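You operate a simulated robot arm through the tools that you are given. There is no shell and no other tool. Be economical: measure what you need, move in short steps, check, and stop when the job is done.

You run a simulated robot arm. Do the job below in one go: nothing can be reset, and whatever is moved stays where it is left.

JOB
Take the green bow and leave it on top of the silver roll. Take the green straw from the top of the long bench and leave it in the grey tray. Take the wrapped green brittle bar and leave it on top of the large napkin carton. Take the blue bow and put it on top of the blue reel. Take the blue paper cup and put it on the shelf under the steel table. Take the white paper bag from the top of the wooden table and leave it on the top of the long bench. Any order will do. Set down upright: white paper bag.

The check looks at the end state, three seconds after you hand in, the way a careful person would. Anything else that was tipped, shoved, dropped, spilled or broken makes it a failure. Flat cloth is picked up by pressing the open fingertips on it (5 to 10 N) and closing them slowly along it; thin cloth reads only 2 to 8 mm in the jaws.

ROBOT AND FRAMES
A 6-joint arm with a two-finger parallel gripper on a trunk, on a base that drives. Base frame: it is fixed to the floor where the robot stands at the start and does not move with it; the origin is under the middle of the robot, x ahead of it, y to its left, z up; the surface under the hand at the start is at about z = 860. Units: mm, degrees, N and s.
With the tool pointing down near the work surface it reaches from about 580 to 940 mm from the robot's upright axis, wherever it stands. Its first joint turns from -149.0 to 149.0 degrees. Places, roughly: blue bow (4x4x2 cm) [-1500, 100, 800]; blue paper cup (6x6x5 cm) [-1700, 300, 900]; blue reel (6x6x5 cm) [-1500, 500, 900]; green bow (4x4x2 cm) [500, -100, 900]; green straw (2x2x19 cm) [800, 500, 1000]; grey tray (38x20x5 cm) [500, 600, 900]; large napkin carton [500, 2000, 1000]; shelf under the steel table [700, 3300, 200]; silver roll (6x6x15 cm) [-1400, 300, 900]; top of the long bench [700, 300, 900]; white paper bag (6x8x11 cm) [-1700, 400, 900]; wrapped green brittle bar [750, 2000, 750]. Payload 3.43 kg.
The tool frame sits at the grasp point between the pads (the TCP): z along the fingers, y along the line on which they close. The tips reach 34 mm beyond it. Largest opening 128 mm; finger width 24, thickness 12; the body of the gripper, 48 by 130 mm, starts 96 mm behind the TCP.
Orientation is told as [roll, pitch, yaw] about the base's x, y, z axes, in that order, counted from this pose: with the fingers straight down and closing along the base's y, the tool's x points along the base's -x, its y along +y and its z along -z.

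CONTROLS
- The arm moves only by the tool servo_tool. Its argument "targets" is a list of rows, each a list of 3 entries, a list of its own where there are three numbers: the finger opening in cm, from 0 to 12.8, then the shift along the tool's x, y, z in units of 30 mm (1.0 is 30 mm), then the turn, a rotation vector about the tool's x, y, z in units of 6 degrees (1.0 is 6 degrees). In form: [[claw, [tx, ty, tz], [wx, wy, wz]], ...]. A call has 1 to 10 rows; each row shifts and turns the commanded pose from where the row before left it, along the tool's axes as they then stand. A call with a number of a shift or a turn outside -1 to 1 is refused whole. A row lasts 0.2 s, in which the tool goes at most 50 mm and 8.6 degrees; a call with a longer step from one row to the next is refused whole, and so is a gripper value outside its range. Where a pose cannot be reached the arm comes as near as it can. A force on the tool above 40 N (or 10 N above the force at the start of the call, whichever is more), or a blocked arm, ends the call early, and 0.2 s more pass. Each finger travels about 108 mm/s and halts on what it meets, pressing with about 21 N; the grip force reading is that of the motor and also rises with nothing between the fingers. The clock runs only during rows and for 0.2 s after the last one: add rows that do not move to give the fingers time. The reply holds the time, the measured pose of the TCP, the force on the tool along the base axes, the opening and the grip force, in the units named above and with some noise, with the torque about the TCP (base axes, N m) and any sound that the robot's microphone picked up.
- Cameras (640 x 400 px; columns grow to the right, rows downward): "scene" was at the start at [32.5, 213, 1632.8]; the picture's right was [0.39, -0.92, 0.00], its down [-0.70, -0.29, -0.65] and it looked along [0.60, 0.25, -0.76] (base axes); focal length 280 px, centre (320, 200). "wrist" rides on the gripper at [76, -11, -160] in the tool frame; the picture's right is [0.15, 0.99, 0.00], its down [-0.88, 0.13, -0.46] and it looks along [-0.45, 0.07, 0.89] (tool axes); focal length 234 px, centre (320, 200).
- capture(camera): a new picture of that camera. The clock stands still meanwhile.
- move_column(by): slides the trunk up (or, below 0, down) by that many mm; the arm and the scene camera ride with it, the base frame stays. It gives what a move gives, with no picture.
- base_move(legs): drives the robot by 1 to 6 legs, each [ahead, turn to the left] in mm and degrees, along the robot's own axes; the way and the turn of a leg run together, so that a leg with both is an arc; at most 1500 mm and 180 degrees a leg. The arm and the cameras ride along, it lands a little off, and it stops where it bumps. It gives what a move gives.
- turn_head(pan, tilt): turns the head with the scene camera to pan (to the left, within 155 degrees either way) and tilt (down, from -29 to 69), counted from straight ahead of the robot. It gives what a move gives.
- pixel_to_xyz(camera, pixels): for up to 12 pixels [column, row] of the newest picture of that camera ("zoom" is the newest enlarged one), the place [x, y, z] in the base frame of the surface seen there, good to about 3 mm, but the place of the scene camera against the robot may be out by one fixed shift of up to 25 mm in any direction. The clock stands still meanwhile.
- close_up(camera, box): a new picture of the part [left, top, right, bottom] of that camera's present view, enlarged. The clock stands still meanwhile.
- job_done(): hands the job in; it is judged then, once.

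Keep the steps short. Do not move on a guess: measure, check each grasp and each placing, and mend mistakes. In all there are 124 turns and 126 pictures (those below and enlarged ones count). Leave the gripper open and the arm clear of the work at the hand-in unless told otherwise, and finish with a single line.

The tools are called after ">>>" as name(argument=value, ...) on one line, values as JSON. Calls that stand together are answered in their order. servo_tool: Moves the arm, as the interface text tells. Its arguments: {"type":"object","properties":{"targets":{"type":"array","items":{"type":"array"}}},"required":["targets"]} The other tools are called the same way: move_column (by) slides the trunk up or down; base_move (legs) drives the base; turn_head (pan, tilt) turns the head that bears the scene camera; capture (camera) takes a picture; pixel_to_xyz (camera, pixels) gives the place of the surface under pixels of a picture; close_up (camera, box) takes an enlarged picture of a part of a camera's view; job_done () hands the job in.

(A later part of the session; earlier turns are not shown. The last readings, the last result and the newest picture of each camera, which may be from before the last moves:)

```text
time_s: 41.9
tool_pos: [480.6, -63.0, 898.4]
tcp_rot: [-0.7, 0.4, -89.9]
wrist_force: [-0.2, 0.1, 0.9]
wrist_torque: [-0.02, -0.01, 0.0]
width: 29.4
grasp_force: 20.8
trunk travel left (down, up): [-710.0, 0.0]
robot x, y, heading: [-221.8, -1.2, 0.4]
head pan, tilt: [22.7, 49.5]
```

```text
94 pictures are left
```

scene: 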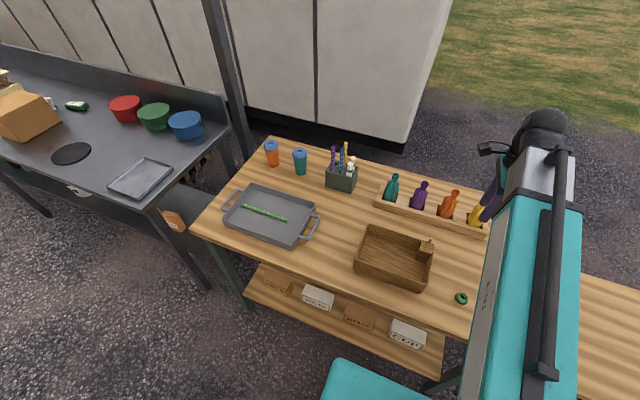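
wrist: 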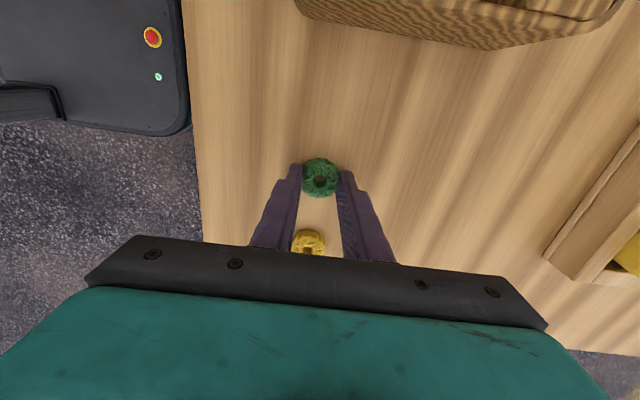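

Bow gripped (29 mm). Lifting ~190 mm.

>>> servo_tool(targets=[[2.5, [0, 0, -0.6], [0, 0, 0]], [2.5, [0, 0, -0.9], [0, 0, 0]], [2.5, [0, 0, -1], [0, 0, 0]], [2.5, [0, 0, -1], [0, 0, 0]], [2.5, [0, 0, -1], [0, 0, 0]], [2.5, [0, 0, -1], [0, 0, 0]], [2.5, [0, 0, -0.9], [0, 0, 0]], [2.5, [0, 0, 0], [0, 0, 0]]])

>>> base_move(legs=[[-200, 0]])

>>> turn_head(pan=150, tilt=35)

>>> capture(camera="scene")

>>> capture(camera="wrist")

```text
time_s: 43.7
tool_pos: [482.5, -63.4, 1089.9]
tcp_rot: [-0.9, 0.4, -90.0]
wrist_force: [-0.1, -0.5, -0.3]
wrist_torque: [-0.04, 0.03, -0.02]
width: 29.4
grasp_force: 21.8
trunk travel left (down, up): [-710.0, 0.0]
robot x, y, heading: [-223.8, 5.9, 0.1]
head pan, tilt: [22.7, 49.5]
```

```text
time_s: 45.5
tool_pos: [278.7, -63.7, 1089.4]
tcp_rot: [-0.7, 0.3, -89.9]
wrist_force: [0.0, 0.6, 1.1]
wrist_torque: [0.02, 0.01, 0.01]
width: 29.3
grasp_force: 20.8
trunk travel left (down, up): [-710.0, 0.0]
robot x, y, heading: [-426.1, 1.0, 0.4]
head pan, tilt: [22.7, 49.5]
```

```text
time_s: 47.5
tool_pos: [279.9, -63.1, 1089.8]
tcp_rot: [-0.8, 0.2, -89.9]
wrist_force: [-0.6, -1.1, 0.1]
wrist_torque: [-0.02, 0.01, 0.01]
width: 29.4
grasp_force: 21.1
trunk travel left (down, up): [-710.0, 0.0]
robot x, y, heading: [-424.5, 3.7, 0.1]
head pan, tilt: [150.0, 35.0]
```

```text
93 pictures are left
```

scene: 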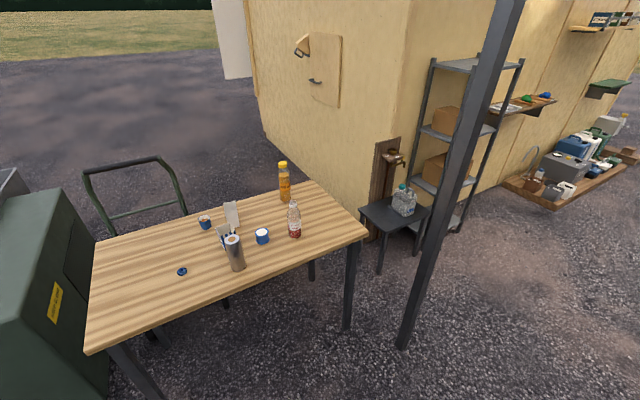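

```text
92 pictures are left
```

wrist: 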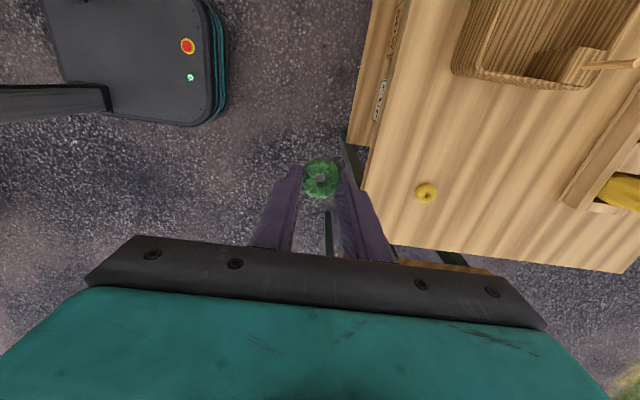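

I see the wooden table, a post at (440,200) and items. Measuring.

>>> pixel_to_xyz(camera="scene", pixels=[[402, 345], [366, 234], [88, 352], [234, 240], [238, 268], [262, 237], [181, 271], [205, 222], [231, 212], [295, 230], [222, 232], [318, 183]])

>>> close_up(camera="scene", box=[160, 180, 320, 285])

```text
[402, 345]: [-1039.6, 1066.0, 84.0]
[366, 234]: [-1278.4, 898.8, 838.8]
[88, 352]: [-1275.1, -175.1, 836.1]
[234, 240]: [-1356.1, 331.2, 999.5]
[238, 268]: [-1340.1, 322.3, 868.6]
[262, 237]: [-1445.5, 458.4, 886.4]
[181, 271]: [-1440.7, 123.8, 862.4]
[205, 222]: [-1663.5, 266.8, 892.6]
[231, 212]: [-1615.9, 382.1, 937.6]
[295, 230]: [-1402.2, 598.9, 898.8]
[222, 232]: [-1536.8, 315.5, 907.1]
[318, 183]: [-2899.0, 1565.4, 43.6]
```

```text
3.81 times, centred on (240, 232) of scene
```

zoom: 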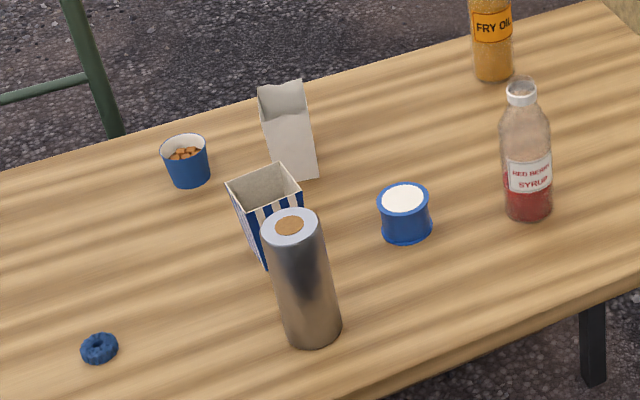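

Path is clear (post is at (-1040,1066)). The cup holds food, so it must stay level. I'll turn left 158°, drive 400 mm and turn 22° more, to stand at about (-800,150) facing the wooden table.

>>> base_move(legs=[[0, 158], [400, 0], [0, 22]])

>>> turn_head(pan=10, tilt=45)

>>> capture(camera="scene")

>>> capture(camera="wrist")

```text
time_s: 60.8
tool_pos: [-1494.0, 197.7, 1089.5]
tcp_rot: [-0.6, 0.3, 90.7]
wrist_force: [0.4, 0.2, -0.1]
wrist_torque: [-0.01, 0.02, 0.0]
width: 29.4
grasp_force: 21.3
trunk travel left (down, up): [-710.0, 0.0]
robot x, y, heading: [-791.3, 98.3, 179.9]
head pan, tilt: [150.0, 35.0]
```

```text
time_s: 63.1
tool_pos: [-1494.9, 198.2, 1088.3]
tcp_rot: [-0.7, 0.2, 90.7]
wrist_force: [0.1, -0.8, 0.3]
wrist_torque: [-0.01, 0.0, 0.02]
width: 29.2
grasp_force: 21.0
trunk travel left (down, up): [-710.0, 0.0]
robot x, y, heading: [-788.1, 92.3, 179.7]
head pan, tilt: [10.0, 45.0]
```

```text
90 pictures are left
```

scene: 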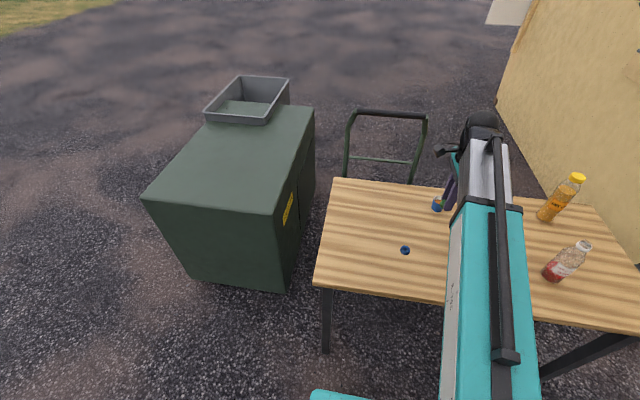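

```text
89 pictures are left
```

wrist: 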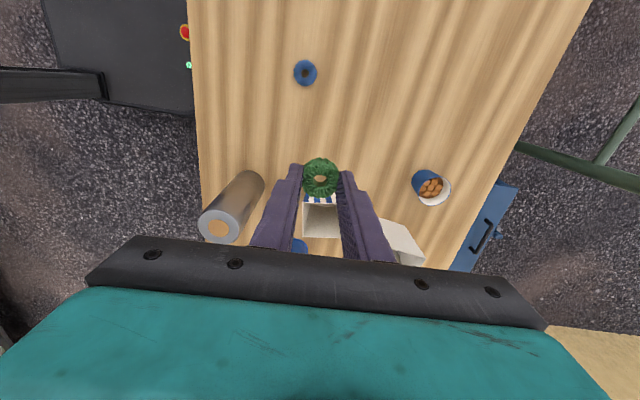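

Measuring roll top (217,226), its rim, blue bow (305,73), cup (432,188), bag, from the wrist camera.

>>> pixel_to_xyz(camera="wrist", pixels=[[217, 226], [206, 228], [229, 238], [205, 215], [230, 222], [305, 66], [297, 73], [313, 75], [428, 178], [446, 192], [405, 228], [310, 225]])

>>> close_up(camera="wrist", box=[180, 150, 300, 250])

```text
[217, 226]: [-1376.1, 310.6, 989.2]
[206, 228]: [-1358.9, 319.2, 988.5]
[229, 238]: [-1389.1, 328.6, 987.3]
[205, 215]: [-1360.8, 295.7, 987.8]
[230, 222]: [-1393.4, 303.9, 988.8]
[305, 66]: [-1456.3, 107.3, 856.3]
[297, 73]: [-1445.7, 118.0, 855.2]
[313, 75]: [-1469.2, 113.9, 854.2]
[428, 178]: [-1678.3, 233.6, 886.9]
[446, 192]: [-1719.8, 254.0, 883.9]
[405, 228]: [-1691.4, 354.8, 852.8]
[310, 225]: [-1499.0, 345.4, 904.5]
```

```text
4.00 times, centred on (240, 200) of wrist
```

zoom: 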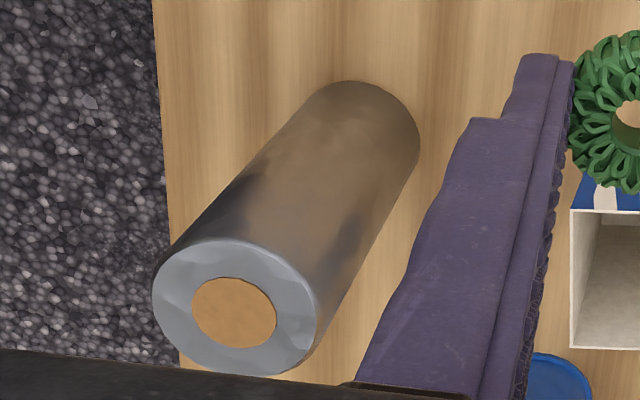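

Roll top centre ≈ (-1378, 312), top at 988.6. Moving the bow over it at the present height (bow's underside ≈ 1050).

>>> servo_tool(targets=[[2.5, [-0.76, -0.77, 0], [0, 0, 0]], [2.5, [-0.76, -0.77, 0], [0, 0, 0]], [2.5, [-0.76, -0.77, 0], [0, 0, 0]], [2.5, [-0.76, -0.77, 0], [0, 0, 0]], [2.5, [-0.76, -0.77, 0], [0, 0, 0]], [2.5, [0, 0, 0.8], [0, 0, 0]], [2.5, [0, 0, 0], [0, 0, 0]]])

>>> capture(camera="wrist")

```text
time_s: 64.7
tool_pos: [-1382.0, 311.1, 1062.5]
tcp_rot: [-0.6, 0.2, 90.7]
wrist_force: [-0.8, 0.1, -0.4]
wrist_torque: [0.0, -0.02, -0.02]
width: 29.4
grasp_force: 21.3
trunk travel left (down, up): [-710.0, 0.0]
robot x, y, heading: [-789.8, 96.2, 179.8]
head pan, tilt: [10.0, 45.0]
```

```text
87 pictures are left
```

wrist: 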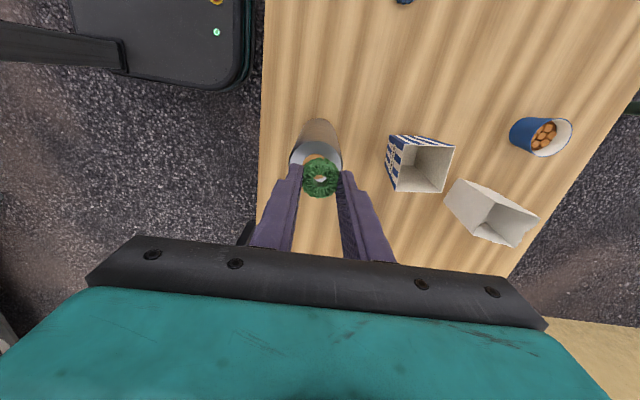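

>>> close_up(camera="wrist", box=[270, 110, 370, 210])

```text
4.00 times, centred on (320, 160) of wrist
```

zoom: 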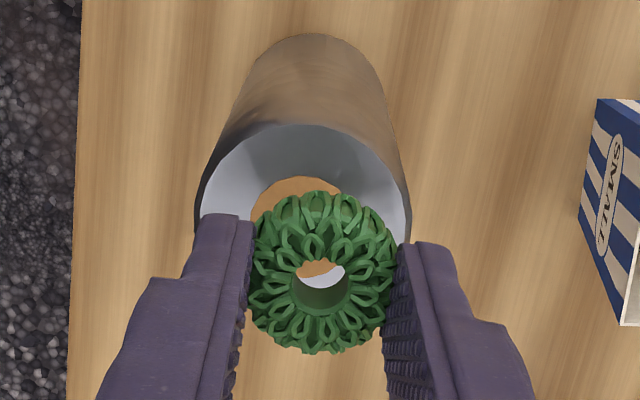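

Roll is 4 mm toward +x and ~3 mm toward +y. Correcting, then lowering to near contact.

>>> servo_tool(targets=[[2.5, [-0.1, -0.13, 0.5], [0, 0, 0]], [2.5, [0, 0, 0.5], [0, 0, 0]], [2.5, [0, 0, 0.1], [0, 0, 0]], [2.5, [0, 0, 0.07], [0, 0, 0]], [2.5, [0, 0, 0], [0, 0, 0]]])

```text
time_s: 65.9
tool_pos: [-1376.7, 314.5, 1030.5]
tcp_rot: [-0.7, 0.3, 90.6]
wrist_force: [0.3, 0.9, -0.7]
wrist_torque: [0.0, 0.0, 0.01]
width: 29.1
grasp_force: 21.0
trunk travel left (down, up): [-710.0, 0.0]
robot x, y, heading: [-791.9, 95.5, 179.6]
head pan, tilt: [10.0, 45.0]
```

>>> servo_tool(targets=[[2.5, [0, 0, 0.06], [0, 0, 0]], [2.5, [0, 0, 0.06], [0, 0, 0]], [2.5, [0, 0, 0], [0, 0, 0]]])

>>> close_up(camera="wrist", box=[270, 110, 370, 210])

```text
time_s: 66.7
tool_pos: [-1375.5, 314.9, 1028.0]
tcp_rot: [-0.6, 0.1, 90.7]
wrist_force: [-1.4, 1.4, 13.6]
wrist_torque: [-0.01, 0.14, -0.03]
width: 29.3
grasp_force: 20.5
trunk travel left (down, up): [-710.0, 0.0]
robot x, y, heading: [-788.9, 92.3, 179.6]
head pan, tilt: [10.0, 45.0]
```

```text
4.00 times, centred on (320, 160) of wrist
```

zoom: 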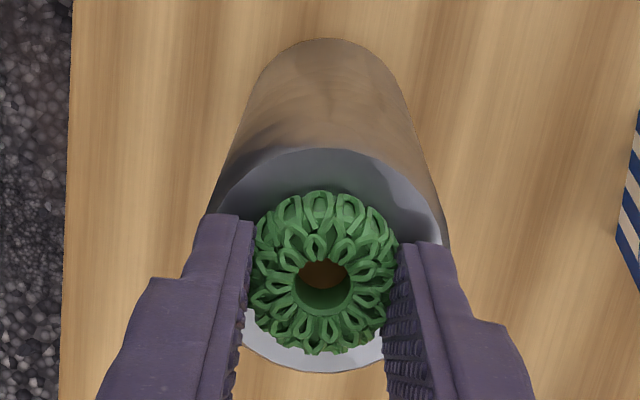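

Contact (13.6 N), bow centred on the roll's top. Easing up 1 mm, opening, then lifting.

>>> servo_tool(targets=[[2.7, [0, 0, -0.04], [0, 0, 0]], [3.3, [0, 0, 0], [0, 0, 0]], [4.2, [0, 0, 0], [0, 0, 0]], [5.2, [0, 0, 0], [0, 0, 0]], [5.2, [0, 0, 0], [0, 0, 0]], [5.2, [0, 0, -0.5], [0, 0, 0]], [5.2, [0, 0, -0.8], [0, 0, 0]], [5.2, [0, 0, -0.8], [0, 0, 0]], [5.2, [0, 0, 0], [0, 0, 0]]])

>>> capture(camera="wrist")

```text
time_s: 68.7
tool_pos: [-1376.9, 315.1, 1089.5]
tcp_rot: [-0.8, 0.3, 90.7]
wrist_force: [-0.9, 0.2, 0.2]
wrist_torque: [0.02, 0.0, 0.03]
width: 51.9
grasp_force: 0.0
trunk travel left (down, up): [-710.0, 0.0]
robot x, y, heading: [-788.6, 94.3, 179.6]
head pan, tilt: [10.0, 45.0]
```

```text
84 pictures are left
```

wrist: 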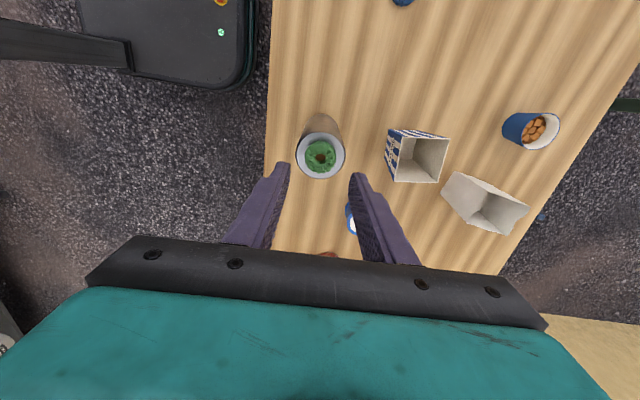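

Green bow rests on the roll. Next the blue bow near (-1457,114): moving 201 along tool x and 80 along tool y at this height, wider opening.

>>> servo_tool(targets=[[6.5, [0.95, 0.38, 0], [0, 0, 0]], [6.5, [0.95, 0.38, 0], [0, 0, 0]], [6.5, [0.95, 0.38, 0], [0, 0, 0]], [6.5, [0.95, 0.38, 0], [0, 0, 0]], [6.5, [0.95, 0.38, 0.3], [0, 0, 0]], [6.5, [0.95, 0.38, 0.9], [0, 0, 0]], [6.5, [0.95, 0.38, 0.9], [0, 0, 0]], [6.5, [0, 0, 0.9], [0, 0, 0]], [6.5, [0, 0, 0.9], [0, 0, 0]], [6.5, [0, 0, 0], [0, 0, 0]]])

>>> capture(camera="wrist")

```text
time_s: 70.9
tool_pos: [-1452.7, 117.9, 972.1]
tcp_rot: [-0.7, 0.4, 90.7]
wrist_force: [-0.2, -0.2, 0.5]
wrist_torque: [0.04, 0.0, 0.03]
width: 65.1
grasp_force: 0.0
trunk travel left (down, up): [-710.0, 0.0]
robot x, y, heading: [-787.1, 92.9, 179.9]
head pan, tilt: [10.0, 45.0]
```

```text
83 pictures are left
```

wrist: 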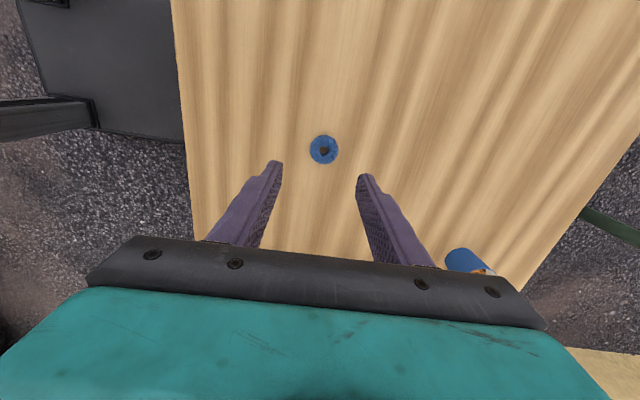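

>>> pixel_to_xyz(camera="wrist", pixels=[[323, 139], [323, 160], [314, 149], [334, 149], [290, 149], [355, 149]])

```text
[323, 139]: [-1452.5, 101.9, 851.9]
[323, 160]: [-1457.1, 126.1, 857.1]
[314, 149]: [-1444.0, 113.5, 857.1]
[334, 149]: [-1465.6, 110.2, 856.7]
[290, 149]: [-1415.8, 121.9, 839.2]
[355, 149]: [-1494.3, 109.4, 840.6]
```

Bow centre ≈ (-1455,113), table at 840. Shifting 5 mm and descending to TCP z ≈ 878, then closing.

>>> servo_tool(targets=[[6.5, [0.16, 0.08, 0.6], [0, 0, 0]], [6.5, [0, 0, 0.8], [0, 0, 0]], [6.5, [0, 0, 0.8], [0, 0, 0]], [6.5, [0, 0, 0.7], [0, 0, 0]], [6.5, [0, 0, 0.2], [0, 0, 0]], [6.5, [0, 0, 0], [0, 0, 0]]])

>>> servo_tool(targets=[[5, [0, 0, 0], [0, 0, 0]], [4, [0, 0, 0], [0, 0, 0]], [3, [0, 0, 0], [0, 0, 0]], [2.5, [0, 0, 0], [0, 0, 0]], [2.5, [0, 0, 0], [0, 0, 0]]])

>>> close_up(camera="wrist", box=[270, 110, 370, 210])

```text
time_s: 72.3
tool_pos: [-1455.3, 110.4, 880.5]
tcp_rot: [-0.8, 0.3, 90.7]
wrist_force: [0.0, -0.9, 0.7]
wrist_torque: [0.02, 0.03, 0.02]
width: 64.9
grasp_force: 0.0
trunk travel left (down, up): [-710.0, 0.0]
robot x, y, heading: [-787.0, 92.9, 179.4]
head pan, tilt: [10.0, 45.0]
```

```text
time_s: 73.5
tool_pos: [-1455.9, 108.4, 881.0]
tcp_rot: [-0.7, 0.3, 90.7]
wrist_force: [-0.4, 1.1, -0.6]
wrist_torque: [-0.02, -0.03, -0.02]
width: 29.1
grasp_force: 21.1
trunk travel left (down, up): [-710.0, 0.0]
robot x, y, heading: [-792.0, 95.2, 179.9]
head pan, tilt: [10.0, 45.0]
```

```text
4.00 times, centred on (320, 160) of wrist
```

zoom: 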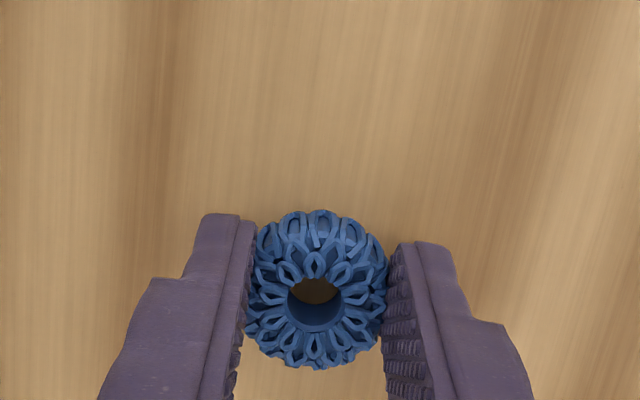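

Gripped (29 mm). Lifting 210 mm and moving toward the reel (+y), above everything.

>>> servo_tool(targets=[[2.5, [0, 0, -0.6], [0, 0, 0]], [2.5, [0, 0, -1], [0, 0, 0]], [2.5, [0, 0, -1], [0, 0, 0]], [2.5, [0, 0, -1], [0, 0, 0]], [2.5, [0, 0, -1], [0, 0, 0]], [2.5, [0, 0, -1], [0, 0, 0]], [2.5, [0, 0, -1], [0, 0, 0]], [2.5, [0, 0, -0.4], [0, 0, 0]], [2.5, [0, 0, 0], [0, 0, 0]]])

>>> servo_tool(targets=[[2.5, [-1, 0, 0], [0, 0, 0]], [2.5, [-1, 0, 0], [0, 0, 0]], [2.5, [-1, 0, 0], [0, 0, 0]], [2.5, [-1, 0, 0], [0, 0, 0]], [2.5, [-1, 0, 0], [0, 0, 0]], [2.5, [-1, 0, 0], [0, 0, 0]], [2.5, [-1, 0, 0], [0, 0, 0]], [2.5, [-1, 0, 0], [0, 0, 0]], [2.5, [-1, 0, 0], [0, 0, 0]], [2.5, [-1, 0, 0], [0, 0, 0]]])

>>> capture(camera="wrist")

```text
time_s: 75.5
tool_pos: [-1456.5, 110.7, 1095.9]
tcp_rot: [-0.8, 0.4, 90.8]
wrist_force: [0.1, 0.0, -0.5]
wrist_torque: [0.01, -0.03, 0.03]
width: 29.1
grasp_force: 20.7
trunk travel left (down, up): [-710.0, 0.0]
robot x, y, heading: [-787.2, 94.6, 179.7]
head pan, tilt: [10.0, 45.0]
```

```text
time_s: 77.7
tool_pos: [-1463.5, 411.9, 1087.6]
tcp_rot: [-0.7, 0.4, 90.7]
wrist_force: [0.1, -0.2, -1.9]
wrist_torque: [0.01, 0.04, 0.0]
width: 28.8
grasp_force: 20.9
trunk travel left (down, up): [-710.0, 0.0]
robot x, y, heading: [-789.5, 94.1, 179.6]
head pan, tilt: [10.0, 45.0]
```

```text
81 pictures are left
```

wrist: 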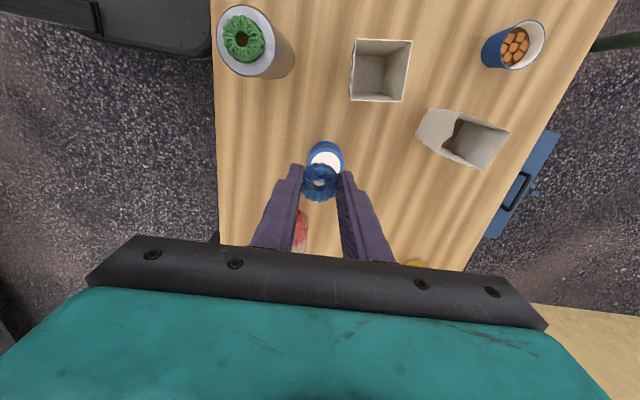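

Reel visible beneath at (326,158). Measuring its top.

>>> close_up(camera="wrist", box=[270, 110, 370, 210])

>>> pixel_to_xyz(camera="zoom", pixels=[[340, 175], [300, 200], [385, 200], [340, 150], [290, 215], [400, 210]])

>>> close_up(camera="wrist", box=[410, 10, 550, 180])

```text
4.00 times, centred on (320, 160) of wrist
```

zoom: 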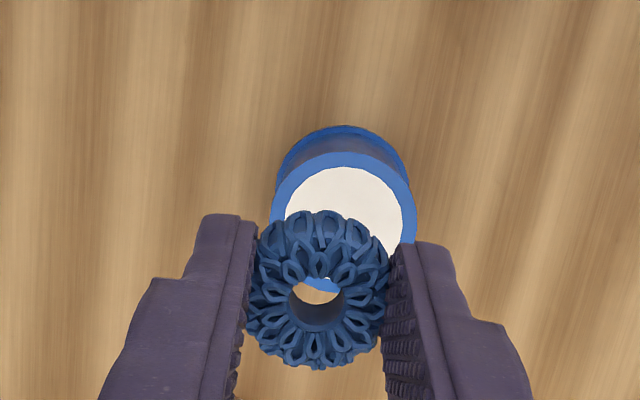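

```text
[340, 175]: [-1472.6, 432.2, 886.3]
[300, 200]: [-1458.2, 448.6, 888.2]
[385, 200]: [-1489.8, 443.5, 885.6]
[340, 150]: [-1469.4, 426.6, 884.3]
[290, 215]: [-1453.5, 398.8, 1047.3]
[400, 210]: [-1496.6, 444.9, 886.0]
```

```text
2.35 times, centred on (480, 95) of wrist
```

zoom: 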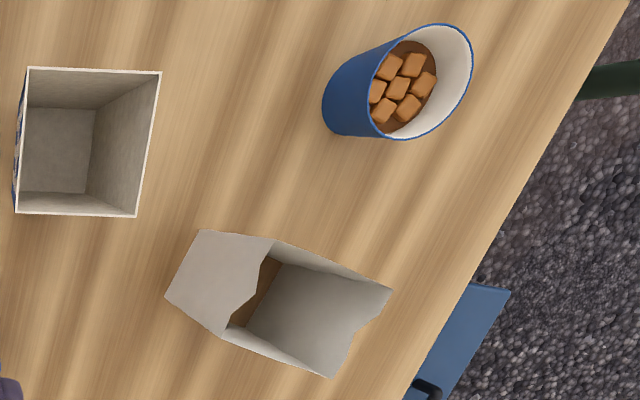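

Reel top centre ≈ (-1474, 450), top 886. Bow sits 3 mm to +y of the TCP, so TCP target (-1474, 447). Aligning and lowering to z ≈ 955, then check.

>>> servo_tool(targets=[[2.5, [-0.6, 0.17, 0], [0, 0, 0]], [2.5, [-0.57, 0.17, 0.3], [0, 0, 0]], [2.5, [0, 0, 0.9], [0, 0, 0]], [2.5, [0, 0, 0.9], [0, 0, 0]], [2.5, [0, 0, 0.9], [0, 0, 0]], [2.5, [0, 0, 0.9], [0, 0, 0]], [2.5, [0, 0, 0.5], [0, 0, 0]], [2.5, [0, 0, 0], [0, 0, 0]]])

>>> close_up(camera="wrist", box=[270, 110, 370, 210])

```text
time_s: 79.5
tool_pos: [-1469.2, 444.0, 957.3]
tcp_rot: [-0.8, 0.4, 90.8]
wrist_force: [-0.4, -0.3, -0.6]
wrist_torque: [-0.01, 0.04, 0.03]
width: 29.5
grasp_force: 21.0
trunk travel left (down, up): [-710.0, 0.0]
robot x, y, heading: [-791.2, 93.2, 179.6]
head pan, tilt: [10.0, 45.0]
```

```text
4.00 times, centred on (320, 160) of wrist
```

zoom: 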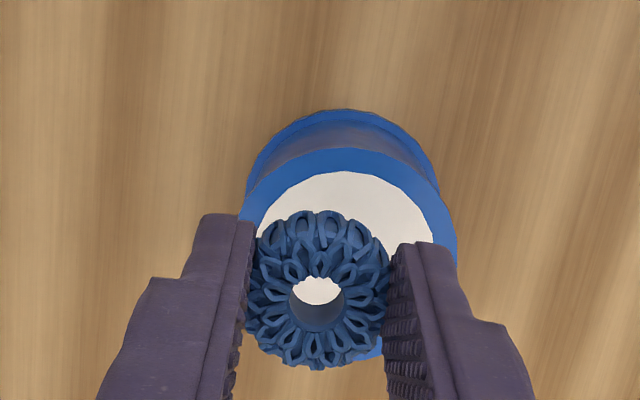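

Reel centre is 7 mm further along tool y and ~6–7 mm toward +y relative to the bow. Correcting and lowering to near-contact.

>>> servo_tool(targets=[[2.5, [-0.22, 0.24, 0], [0, 0, 0]], [2.5, [0, 0, 0.5], [0, 0, 0]], [2.5, [0, 0, 0.3], [0, 0, 0]], [2.5, [0, 0, 0], [0, 0, 0]]])

>>> close_up(camera="wrist", box=[270, 110, 370, 210])

```text
time_s: 80.5
tool_pos: [-1474.4, 450.8, 932.6]
tcp_rot: [-0.7, 0.3, 90.8]
wrist_force: [-0.3, -0.1, -0.7]
wrist_torque: [-0.03, -0.02, -0.01]
width: 29.7
grasp_force: 21.2
trunk travel left (down, up): [-710.0, 0.0]
robot x, y, heading: [-789.3, 93.1, 179.8]
head pan, tilt: [10.0, 45.0]
```

```text
4.00 times, centred on (320, 160) of wrist
```

zoom: 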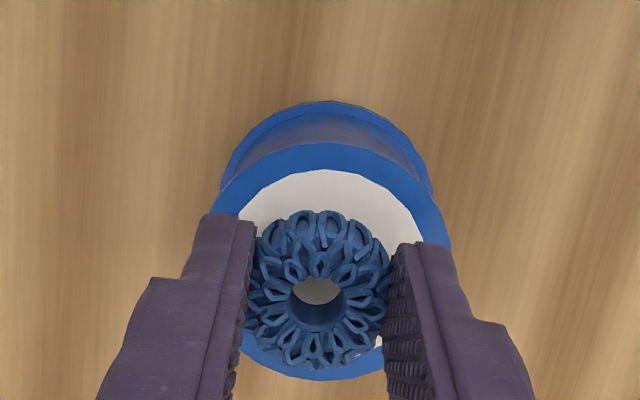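

Nearly centred; 2 mm more along tool y, and lowering gently to contact.

>>> servo_tool(targets=[[2.5, [-0.05, 0.08, 0], [0, 0, 0]], [2.5, [0, 0, 0.1], [0, 0, 0]], [2.5, [0, 0, 0.05], [0, 0, 0]], [2.5, [0, 0, 0], [0, 0, 0]]])

```text
time_s: 81.5
tool_pos: [-1477.9, 454.1, 927.6]
tcp_rot: [-0.7, 0.3, 90.7]
wrist_force: [1.0, -0.4, 0.2]
wrist_torque: [0.0, 0.0, -0.01]
width: 29.5
grasp_force: 21.0
trunk travel left (down, up): [-710.0, 0.0]
robot x, y, heading: [-790.4, 93.1, 179.7]
head pan, tilt: [10.0, 45.0]
```

>>> servo_tool(targets=[[2.5, [0, 0, 0.06], [0, 0, 0]], [2.5, [0, 0, 0.05], [0, 0, 0]], [2.5, [0, 0, 0], [0, 0, 0]]])

```text
time_s: 82.3
tool_pos: [-1477.4, 453.9, 926.2]
tcp_rot: [-0.7, 0.3, 90.7]
wrist_force: [0.0, 1.2, 9.6]
wrist_torque: [0.02, 0.08, -0.03]
width: 29.3
grasp_force: 21.1
trunk travel left (down, up): [-710.0, 0.0]
robot x, y, heading: [-790.0, 95.7, 179.8]
head pan, tilt: [10.0, 45.0]
```

Contact (9.6 N). Easing, opening and lifting.

>>> servo_tool(targets=[[2.7, [0, 0, -0.04], [0, 0, 0]], [3.3, [0, 0, 0], [0, 0, 0]], [4.2, [0, 0, 0], [0, 0, 0]], [5.2, [0, 0, 0], [0, 0, 0]], [5.2, [0, 0, 0], [0, 0, 0]], [5.2, [0, 0, -0.5], [0, 0, 0]], [5.2, [0, 0, -0.9], [0, 0, 0]], [5.2, [0, 0, -1], [0, 0, 0]], [5.2, [0, 0, -1], [0, 0, 0]], [5.2, [0, 0, -1], [0, 0, 0]]])

>>> capture(camera="wrist")

```text
time_s: 84.5
tool_pos: [-1481.0, 456.1, 1063.0]
tcp_rot: [-0.7, 0.3, 90.7]
wrist_force: [0.2, -0.8, -0.2]
wrist_torque: [0.0, -0.01, -0.02]
width: 52.2
grasp_force: 0.1
trunk travel left (down, up): [-710.0, 0.0]
robot x, y, heading: [-787.7, 94.2, 179.8]
head pan, tilt: [10.0, 45.0]
```

```text
76 pictures are left
```

wrist: 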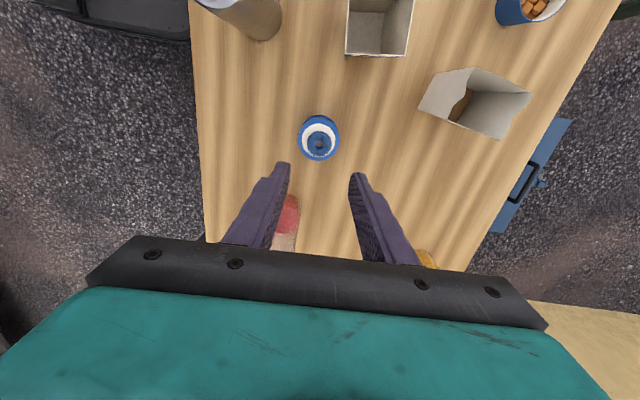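

Blue bow sits on the reel. Next the white bag. I'll drive 80 mm forward for reach and measure the bag, cup and oil bottle.

>>> base_move(legs=[[80, 0]])

>>> capture(camera="wrist")

>>> pixel_to_xyz(camera="wrist", pixels=[[320, 75], [360, 70], [335, 115], [345, 140], [400, 60], [400, 100], [425, 250]])

```text
time_s: 85.6
tool_pos: [-1565.4, 456.0, 1060.1]
tcp_rot: [-0.8, 0.3, 90.7]
wrist_force: [-0.8, -0.2, -0.6]
wrist_torque: [0.01, -0.03, 0.0]
width: 52.1
grasp_force: 0.1
trunk travel left (down, up): [-710.0, 0.0]
robot x, y, heading: [-869.2, 94.8, 180.0]
head pan, tilt: [10.0, 45.0]
```

```text
75 pictures are left
```

wrist: 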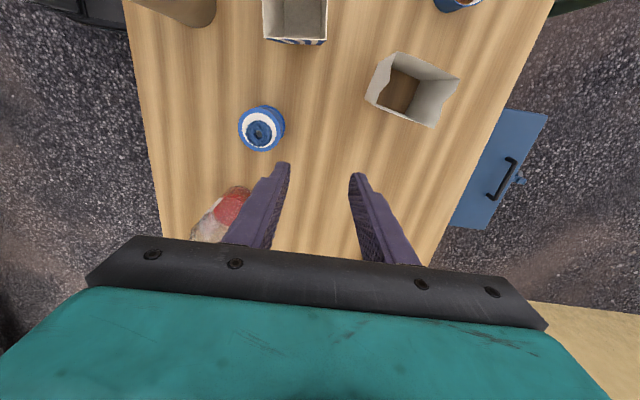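

```text
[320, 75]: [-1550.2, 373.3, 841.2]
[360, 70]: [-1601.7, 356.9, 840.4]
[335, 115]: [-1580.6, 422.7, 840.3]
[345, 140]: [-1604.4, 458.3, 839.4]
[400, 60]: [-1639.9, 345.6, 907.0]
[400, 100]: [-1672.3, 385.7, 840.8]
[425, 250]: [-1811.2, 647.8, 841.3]
```

>>> close_up(camera="wrist", box=[350, 35, 474, 135])

>>> pixel_to_xyz(camera="zoom", pixels=[[240, 75], [275, 75], [170, 230], [100, 225], [440, 335], [370, 360], [520, 190], [410, 115], [150, 120], [230, 290], [300, 210], [400, 230]])

```text
4.00 times, centred on (412, 85) of wrist
```

zoom: 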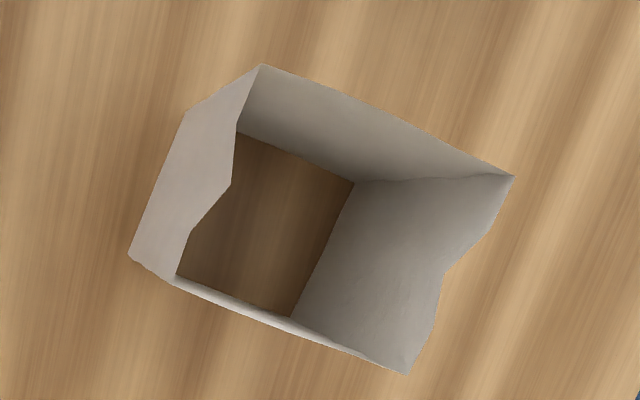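

```text
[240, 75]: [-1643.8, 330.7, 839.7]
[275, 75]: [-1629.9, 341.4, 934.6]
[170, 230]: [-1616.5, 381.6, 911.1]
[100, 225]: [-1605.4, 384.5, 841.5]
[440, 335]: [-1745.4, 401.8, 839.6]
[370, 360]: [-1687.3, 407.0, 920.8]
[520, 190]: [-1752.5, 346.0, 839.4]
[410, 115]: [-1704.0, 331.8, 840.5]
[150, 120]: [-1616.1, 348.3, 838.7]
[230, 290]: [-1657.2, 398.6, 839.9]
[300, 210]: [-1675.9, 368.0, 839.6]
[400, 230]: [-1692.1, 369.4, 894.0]
```

>>> pixel_to_xyz(camera="zoom", pixels=[[246, 142], [346, 187], [290, 306], [195, 268], [264, 72], [503, 180], [403, 365], [180, 275], [132, 250], [188, 118], [222, 150], [300, 322]])

```text
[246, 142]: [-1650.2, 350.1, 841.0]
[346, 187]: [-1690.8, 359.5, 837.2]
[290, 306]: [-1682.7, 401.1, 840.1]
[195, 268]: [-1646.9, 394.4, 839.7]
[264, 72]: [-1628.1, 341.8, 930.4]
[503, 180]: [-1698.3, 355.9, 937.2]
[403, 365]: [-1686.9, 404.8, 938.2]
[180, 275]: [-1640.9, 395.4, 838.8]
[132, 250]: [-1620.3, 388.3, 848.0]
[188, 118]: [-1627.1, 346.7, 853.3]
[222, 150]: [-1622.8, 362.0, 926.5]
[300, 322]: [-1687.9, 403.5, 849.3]
```

Bag: centre ≈ (-1659,373), long side ~72 mm along (-0.98,0.2), top ≈ 930–938. I'll grip its long dimension (yaw 78.4°). Turning 12.3°, opening to 11 cm and moving above it.

>>> servo_tool(targets=[[8, [0, 0, 0], [0, 0, 1]], [10, [0, 0, 0], [0, 0, 1.05]], [11, [0.83, 0.63, 0], [0, 0, 0]], [11, [0.83, 0.63, 0], [0, 0, 0]], [11, [0.83, 0.63, 0], [0, 0, 0]], [11, [0.83, 0.63, 0], [0, 0, 0]], [11, [0, 0, 0], [0, 0, 0]]])

>>> capture(camera="wrist")

```text
refused: 1.05 is not a number from -1 to 1
```

```text
73 pictures are left
```

wrist: 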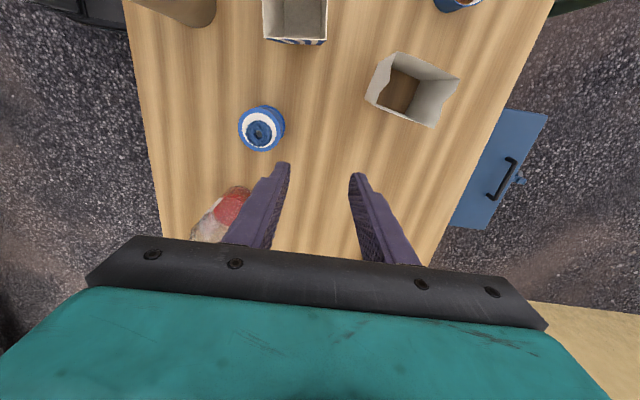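

>>> servo_tool(targets=[[8, [0, 0, 0], [0, 0, 1]], [10, [0, 0, 0], [0, 0, 1]], [11, [0.83, 0.63, 0], [0, 0, 0]], [11, [0.83, 0.63, 0], [0, 0, 0]], [11, [0.83, 0.63, 0], [0, 0, 0]], [11, [0.83, 0.63, 0], [0, 0, 0]], [11, [0, 0, 0], [0, 0, 0]]])

>>> capture(camera="wrist")

```text
time_s: 87.2
tool_pos: [-1657.6, 373.3, 1063.3]
tcp_rot: [-0.8, 0.1, 78.5]
wrist_force: [-0.2, 0.1, -0.4]
wrist_torque: [0.03, -0.04, 0.0]
width: 109.8
grasp_force: 0.0
trunk travel left (down, up): [-710.0, 0.0]
robot x, y, heading: [-871.8, 94.4, 179.6]
head pan, tilt: [10.0, 45.0]
```

```text
72 pictures are left
```

wrist: 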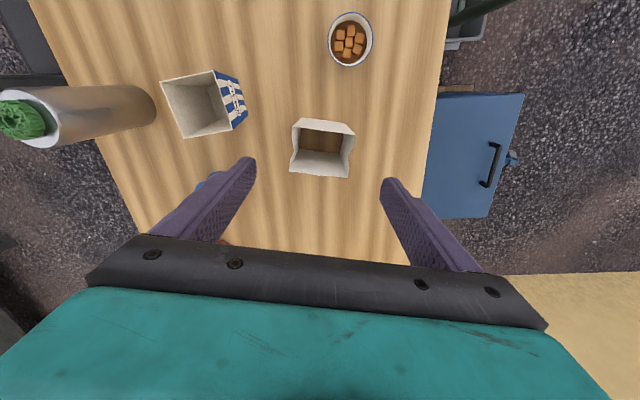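

Bag is aligned with the hand now. Measuring its walls.

>>> close_up(camera="wrist", box=[270, 100, 370, 200])

>>> pixel_to_xyz(camera="zoom", pixels=[[210, 180], [450, 190], [330, 300], [215, 90], [450, 95], [210, 280], [440, 300], [330, 90]])

```text
4.00 times, centred on (320, 150) of wrist
```

zoom: 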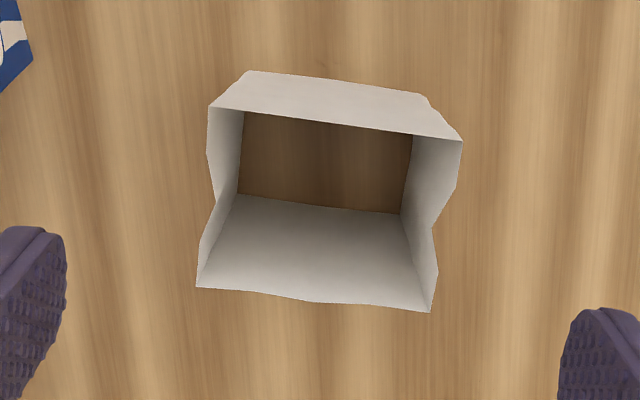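

```text
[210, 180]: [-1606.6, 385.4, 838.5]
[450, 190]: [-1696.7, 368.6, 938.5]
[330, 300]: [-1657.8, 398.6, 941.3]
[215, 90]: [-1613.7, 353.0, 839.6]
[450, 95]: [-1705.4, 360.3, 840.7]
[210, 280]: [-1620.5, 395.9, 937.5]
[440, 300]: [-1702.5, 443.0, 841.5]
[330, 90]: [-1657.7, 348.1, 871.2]
```

Aligned and centred. Descending with 11 cm opening to TCP z ≈ 890.

>>> servo_tool(targets=[[11, [0, 0.03, 0.9], [0, 0, 0]], [11, [0, 0, 0.9], [0, 0, 0]], [11, [0, 0, 0.9], [0, 0, 0]], [11, [0, 0, 0.9], [0, 0, 0]], [11, [0, 0, 0.9], [0, 0, 0]], [11, [0, 0, 0.9], [0, 0, 0]], [11, [0, 0, 0.4], [0, 0, 0]], [11, [0, 0, 0], [0, 0, 0]]])

>>> capture(camera="wrist")

```text
time_s: 89.0
tool_pos: [-1655.2, 370.4, 886.5]
tcp_rot: [-0.8, 0.1, 78.6]
wrist_force: [-0.1, 0.1, -0.5]
wrist_torque: [0.02, -0.03, 0.01]
width: 109.9
grasp_force: 0.0
trunk travel left (down, up): [-710.0, 0.0]
robot x, y, heading: [-871.6, 96.2, 179.9]
head pan, tilt: [10.0, 45.0]
```

```text
70 pictures are left
```

wrist: 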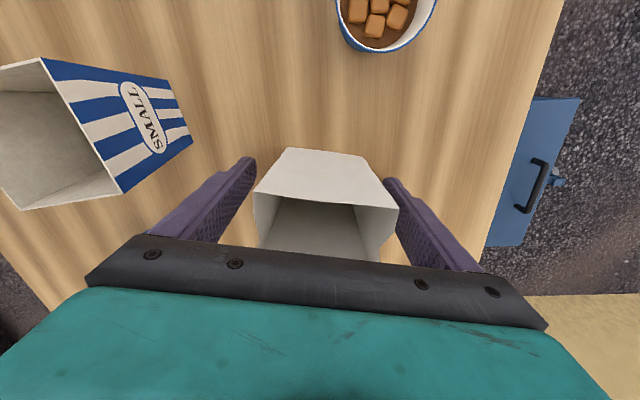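

Shifting 4 mm along tool y, then closing slowly.

>>> servo_tool(targets=[[11, [0, 0.13, 0], [0, 0, 0]], [10, [0, 0, 0], [0, 0, 0]], [9, [0, 0, 0], [0, 0, 0]], [8.4, [0, 0, 0], [0, 0, 0]], [7.8, [0, 0, 0], [0, 0, 0]], [7.2, [0, 0, 0], [0, 0, 0]], [6.7, [0, 0, 0], [0, 0, 0]], [6.7, [0, 0, 0], [0, 0, 0]]])

>>> capture(camera="wrist")

```text
time_s: 90.8
tool_pos: [-1658.7, 373.0, 888.0]
tcp_rot: [-0.8, 0.1, 78.8]
wrist_force: [-0.2, -0.6, 0.9]
wrist_torque: [0.0, 0.0, 0.0]
width: 74.8
grasp_force: 21.2
trunk travel left (down, up): [-710.0, 0.0]
robot x, y, heading: [-870.4, 90.6, 179.9]
head pan, tilt: [10.0, 45.0]
```

```text
69 pictures are left
```

wrist: 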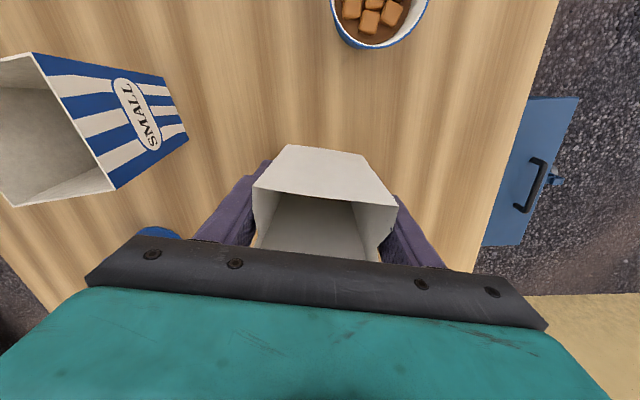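

Gripped (75 mm). Lifting ~210 mm.

>>> servo_tool(targets=[[6.7, [0, 0, -0.4], [0, 0, 0]], [6.7, [0, 0, -0.8], [0, 0, 0]], [6.7, [0, 0, -1], [0, 0, 0]], [6.7, [0, 0, -1], [0, 0, 0]], [6.7, [0, 0, -1], [0, 0, 0]], [6.7, [0, 0, -1], [0, 0, 0]], [6.7, [0, 0, -1], [0, 0, 0]], [6.7, [0, 0, -0.8], [0, 0, 0]], [6.7, [0, 0, 0], [0, 0, 0]]])

>>> capture(camera="wrist")

```text
time_s: 92.8
tool_pos: [-1664.3, 373.8, 1096.9]
tcp_rot: [-0.8, 0.1, 78.7]
wrist_force: [-0.1, -0.4, -0.5]
wrist_torque: [0.06, 0.0, -0.04]
width: 74.7
grasp_force: 21.0
trunk travel left (down, up): [-710.0, 0.0]
robot x, y, heading: [-873.6, 95.3, 179.7]
head pan, tilt: [10.0, 45.0]
```

```text
68 pictures are left
```

wrist: 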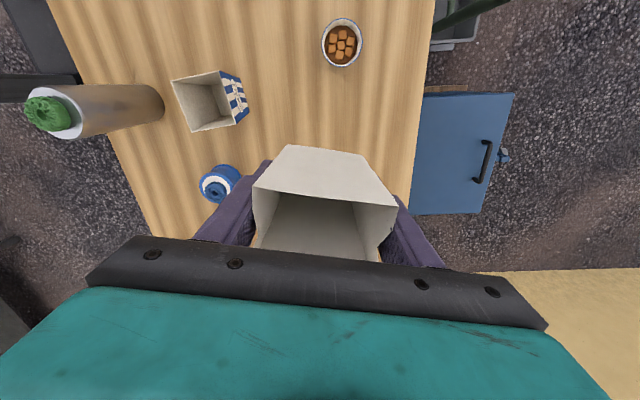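

Bag held. Backing up 400 mm (bag passes 40 mm above the roll's bow), then turning right toward the bench.

>>> base_move(legs=[[-400, 0], [0, -156]])

```text
time_s: 104.5
tool_pos: [358.3, 160.5, 1096.2]
tcp_rot: [-0.8, 0.1, -77.1]
wrist_force: [0.4, 0.8, -0.7]
wrist_torque: [-0.03, -0.02, 0.01]
width: 74.7
grasp_force: 21.4
trunk travel left (down, up): [-710.0, 0.0]
robot x, y, heading: [-462.3, 63.2, 24.0]
head pan, tilt: [10.0, 45.0]
```

At (-462,63), heading 24°. Going to about (-172,229), heading 0.

>>> base_move(legs=[[0, 5.8], [334, 0], [0, -29.8]])

>>> turn_head(pan=10, tilt=50)

>>> capture(camera="scene")

>>> capture(camera="wrist")

```text
time_s: 109.4
tool_pos: [611.9, -23.2, 1097.5]
tcp_rot: [-0.8, 0.1, -101.5]
wrist_force: [0.2, -0.4, 0.1]
wrist_torque: [-0.05, 0.01, -0.01]
width: 74.6
grasp_force: 20.3
trunk travel left (down, up): [-710.0, 0.0]
robot x, y, heading: [-184.7, 213.1, -0.1]
head pan, tilt: [10.0, 45.0]
```

```text
time_s: 110.1
tool_pos: [611.9, -24.6, 1097.0]
tcp_rot: [-0.8, 0.1, -101.5]
wrist_force: [0.7, -0.7, -0.4]
wrist_torque: [0.01, 0.05, 0.02]
width: 74.4
grasp_force: 20.9
trunk travel left (down, up): [-710.0, 0.0]
robot x, y, heading: [-180.5, 213.9, -0.0]
head pan, tilt: [10.0, 50.0]
```

```text
67 pictures are left
```

scene: 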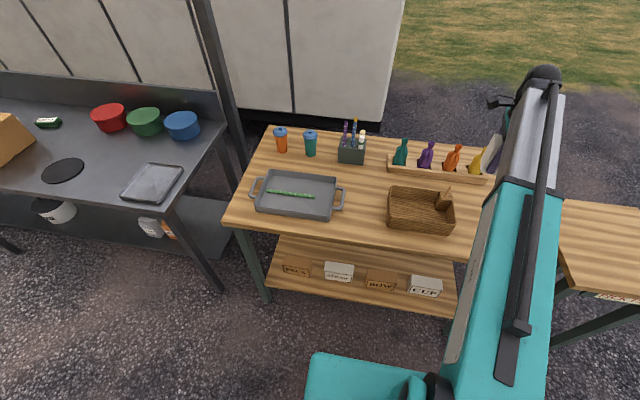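

```text
66 pictures are left
```

wrist: 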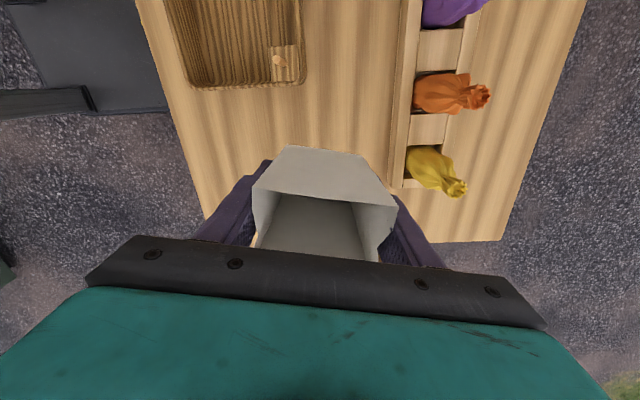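

Measuring basket, rack and bench surfaces around the spot.

>>> pixel_to_xyz(camera="wrist", pixels=[[390, 175], [385, 195], [302, 87], [240, 95], [330, 135], [210, 215], [440, 240], [462, 195]])

```text
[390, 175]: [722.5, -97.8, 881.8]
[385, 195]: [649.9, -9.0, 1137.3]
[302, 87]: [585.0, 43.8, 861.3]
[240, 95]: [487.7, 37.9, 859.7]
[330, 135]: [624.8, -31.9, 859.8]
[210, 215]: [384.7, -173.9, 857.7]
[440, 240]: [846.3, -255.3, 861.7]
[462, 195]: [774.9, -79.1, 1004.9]
```

Clear spot at (612,-68). Moving there and lowering to just above the bench.

>>> servo_tool(targets=[[6.7, [-0.75, 0.15, 0], [0, 0, 0]], [6.7, [-0.72, 0.15, 0.4], [0, 0, 0]], [6.7, [0, 0, 0.9], [0, 0, 0]], [6.7, [0, 0, 0.9], [0, 0, 0]], [6.7, [0, 0, 0.9], [0, 0, 0]], [6.7, [0, 0, 0.9], [0, 0, 0]], [6.7, [0, 0, 0.9], [0, 0, 0]], [6.7, [0, 0, 0.8], [0, 0, 0]], [6.7, [0, 0, 0.3], [0, 0, 0]], [6.7, [0, 0, 0], [0, 0, 0]]])

```text
time_s: 112.3
tool_pos: [610.6, -70.6, 914.3]
tcp_rot: [-0.7, 0.0, -101.5]
wrist_force: [0.7, 0.6, -0.2]
wrist_torque: [0.0, 0.02, 0.02]
width: 74.7
grasp_force: 21.3
trunk travel left (down, up): [-710.0, 0.0]
robot x, y, heading: [-179.2, 212.8, 0.4]
head pan, tilt: [10.0, 50.0]
```

>>> servo_tool(targets=[[6.7, [0, 0, 0.1], [0, 0, 0]], [6.7, [0, 0, 0.06], [0, 0, 0]], [6.7, [0, 0, 0], [0, 0, 0]]])

```text
time_s: 113.1
tool_pos: [608.7, -68.6, 910.9]
tcp_rot: [-0.8, 0.1, -101.5]
wrist_force: [0.8, 0.2, 0.0]
wrist_torque: [0.01, -0.03, 0.0]
width: 74.7
grasp_force: 21.9
trunk travel left (down, up): [-710.0, 0.0]
robot x, y, heading: [-179.9, 211.3, 0.4]
head pan, tilt: [10.0, 50.0]
```

>>> servo_tool(targets=[[6.7, [0, 0, 0.06], [0, 0, 0]], [6.7, [0, 0, 0.04], [0, 0, 0]], [6.7, [0, 0, 0], [0, 0, 0]]])

```text
time_s: 113.9
tool_pos: [608.5, -68.8, 908.4]
tcp_rot: [-0.8, 0.1, -101.4]
wrist_force: [0.4, 0.1, 0.7]
wrist_torque: [-0.01, 0.0, 0.01]
width: 74.6
grasp_force: 20.8
trunk travel left (down, up): [-710.0, 0.0]
robot x, y, heading: [-178.5, 215.5, 0.3]
head pan, tilt: [10.0, 50.0]
```

>>> servo_tool(targets=[[6.7, [0, 0, 0.05], [0, 0, 0]], [6.7, [0, 0, 0.04], [0, 0, 0]], [6.7, [0, 0, 0], [0, 0, 0]]])

```text
time_s: 114.7
tool_pos: [609.3, -69.4, 906.8]
tcp_rot: [-0.7, 0.0, -101.5]
wrist_force: [0.7, -0.2, 14.9]
wrist_torque: [-0.04, -0.04, 0.03]
width: 75.0
grasp_force: 21.0
trunk travel left (down, up): [-710.0, 0.0]
robot x, y, heading: [-181.1, 212.5, 0.1]
head pan, tilt: [10.0, 50.0]
```

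Contact (15 N). Easing 1 mm and opening both fingers slowly, then rising.

>>> servo_tool(targets=[[6.9, [0, 0, -0.05], [0, 0, 0]], [7.6, [0, 0, 0], [0, 0, 0]], [8.5, [0, 0, 0], [0, 0, 0]], [10, [0, 0, 0], [0, 0, 0]], [10.5, [0, 0, 0], [0, 0, 0]], [10.5, [0, 0, -0.5], [0, 0, 0]], [10.5, [0, 0, -0.9], [0, 0, 0]], [10.5, [0, 0, -1], [0, 0, 0]], [10.5, [0, 0, -1], [0, 0, 0]], [10.5, [0, 0, -1], [0, 0, 0]]])

>>> servo_tool(targets=[[10.5, [0, 0, -1], [0, 0, 0]], [10.5, [0, 0, -0.9], [0, 0, 0]], [10.5, [0, 0, 0], [0, 0, 0]]])

>>> capture(camera="wrist")

```text
time_s: 116.9
tool_pos: [612.2, -71.2, 1039.5]
tcp_rot: [-0.8, 0.0, -101.5]
wrist_force: [-0.4, -0.2, -0.2]
wrist_torque: [-0.02, -0.03, -0.02]
width: 104.8
grasp_force: 0.0
trunk travel left (down, up): [-710.0, 0.0]
robot x, y, heading: [-182.3, 213.9, -0.0]
head pan, tilt: [10.0, 50.0]
```

```text
time_s: 117.7
tool_pos: [611.4, -71.0, 1095.7]
tcp_rot: [-0.8, 0.1, -101.5]
wrist_force: [0.7, 1.2, -0.1]
wrist_torque: [-0.02, 0.0, 0.0]
width: 105.0
grasp_force: 0.0
trunk travel left (down, up): [-710.0, 0.0]
robot x, y, heading: [-181.1, 216.1, 0.5]
head pan, tilt: [10.0, 50.0]
```

```text
65 pictures are left
```

wrist: 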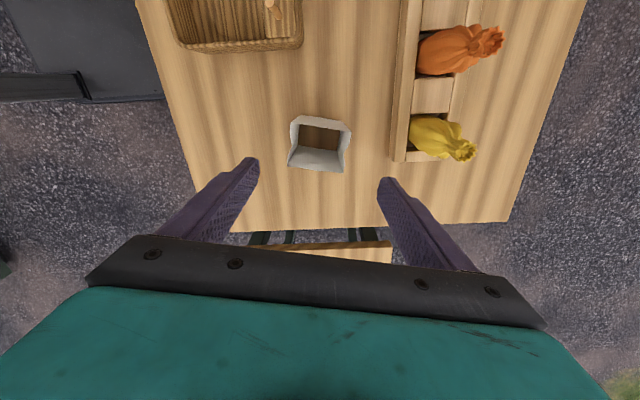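

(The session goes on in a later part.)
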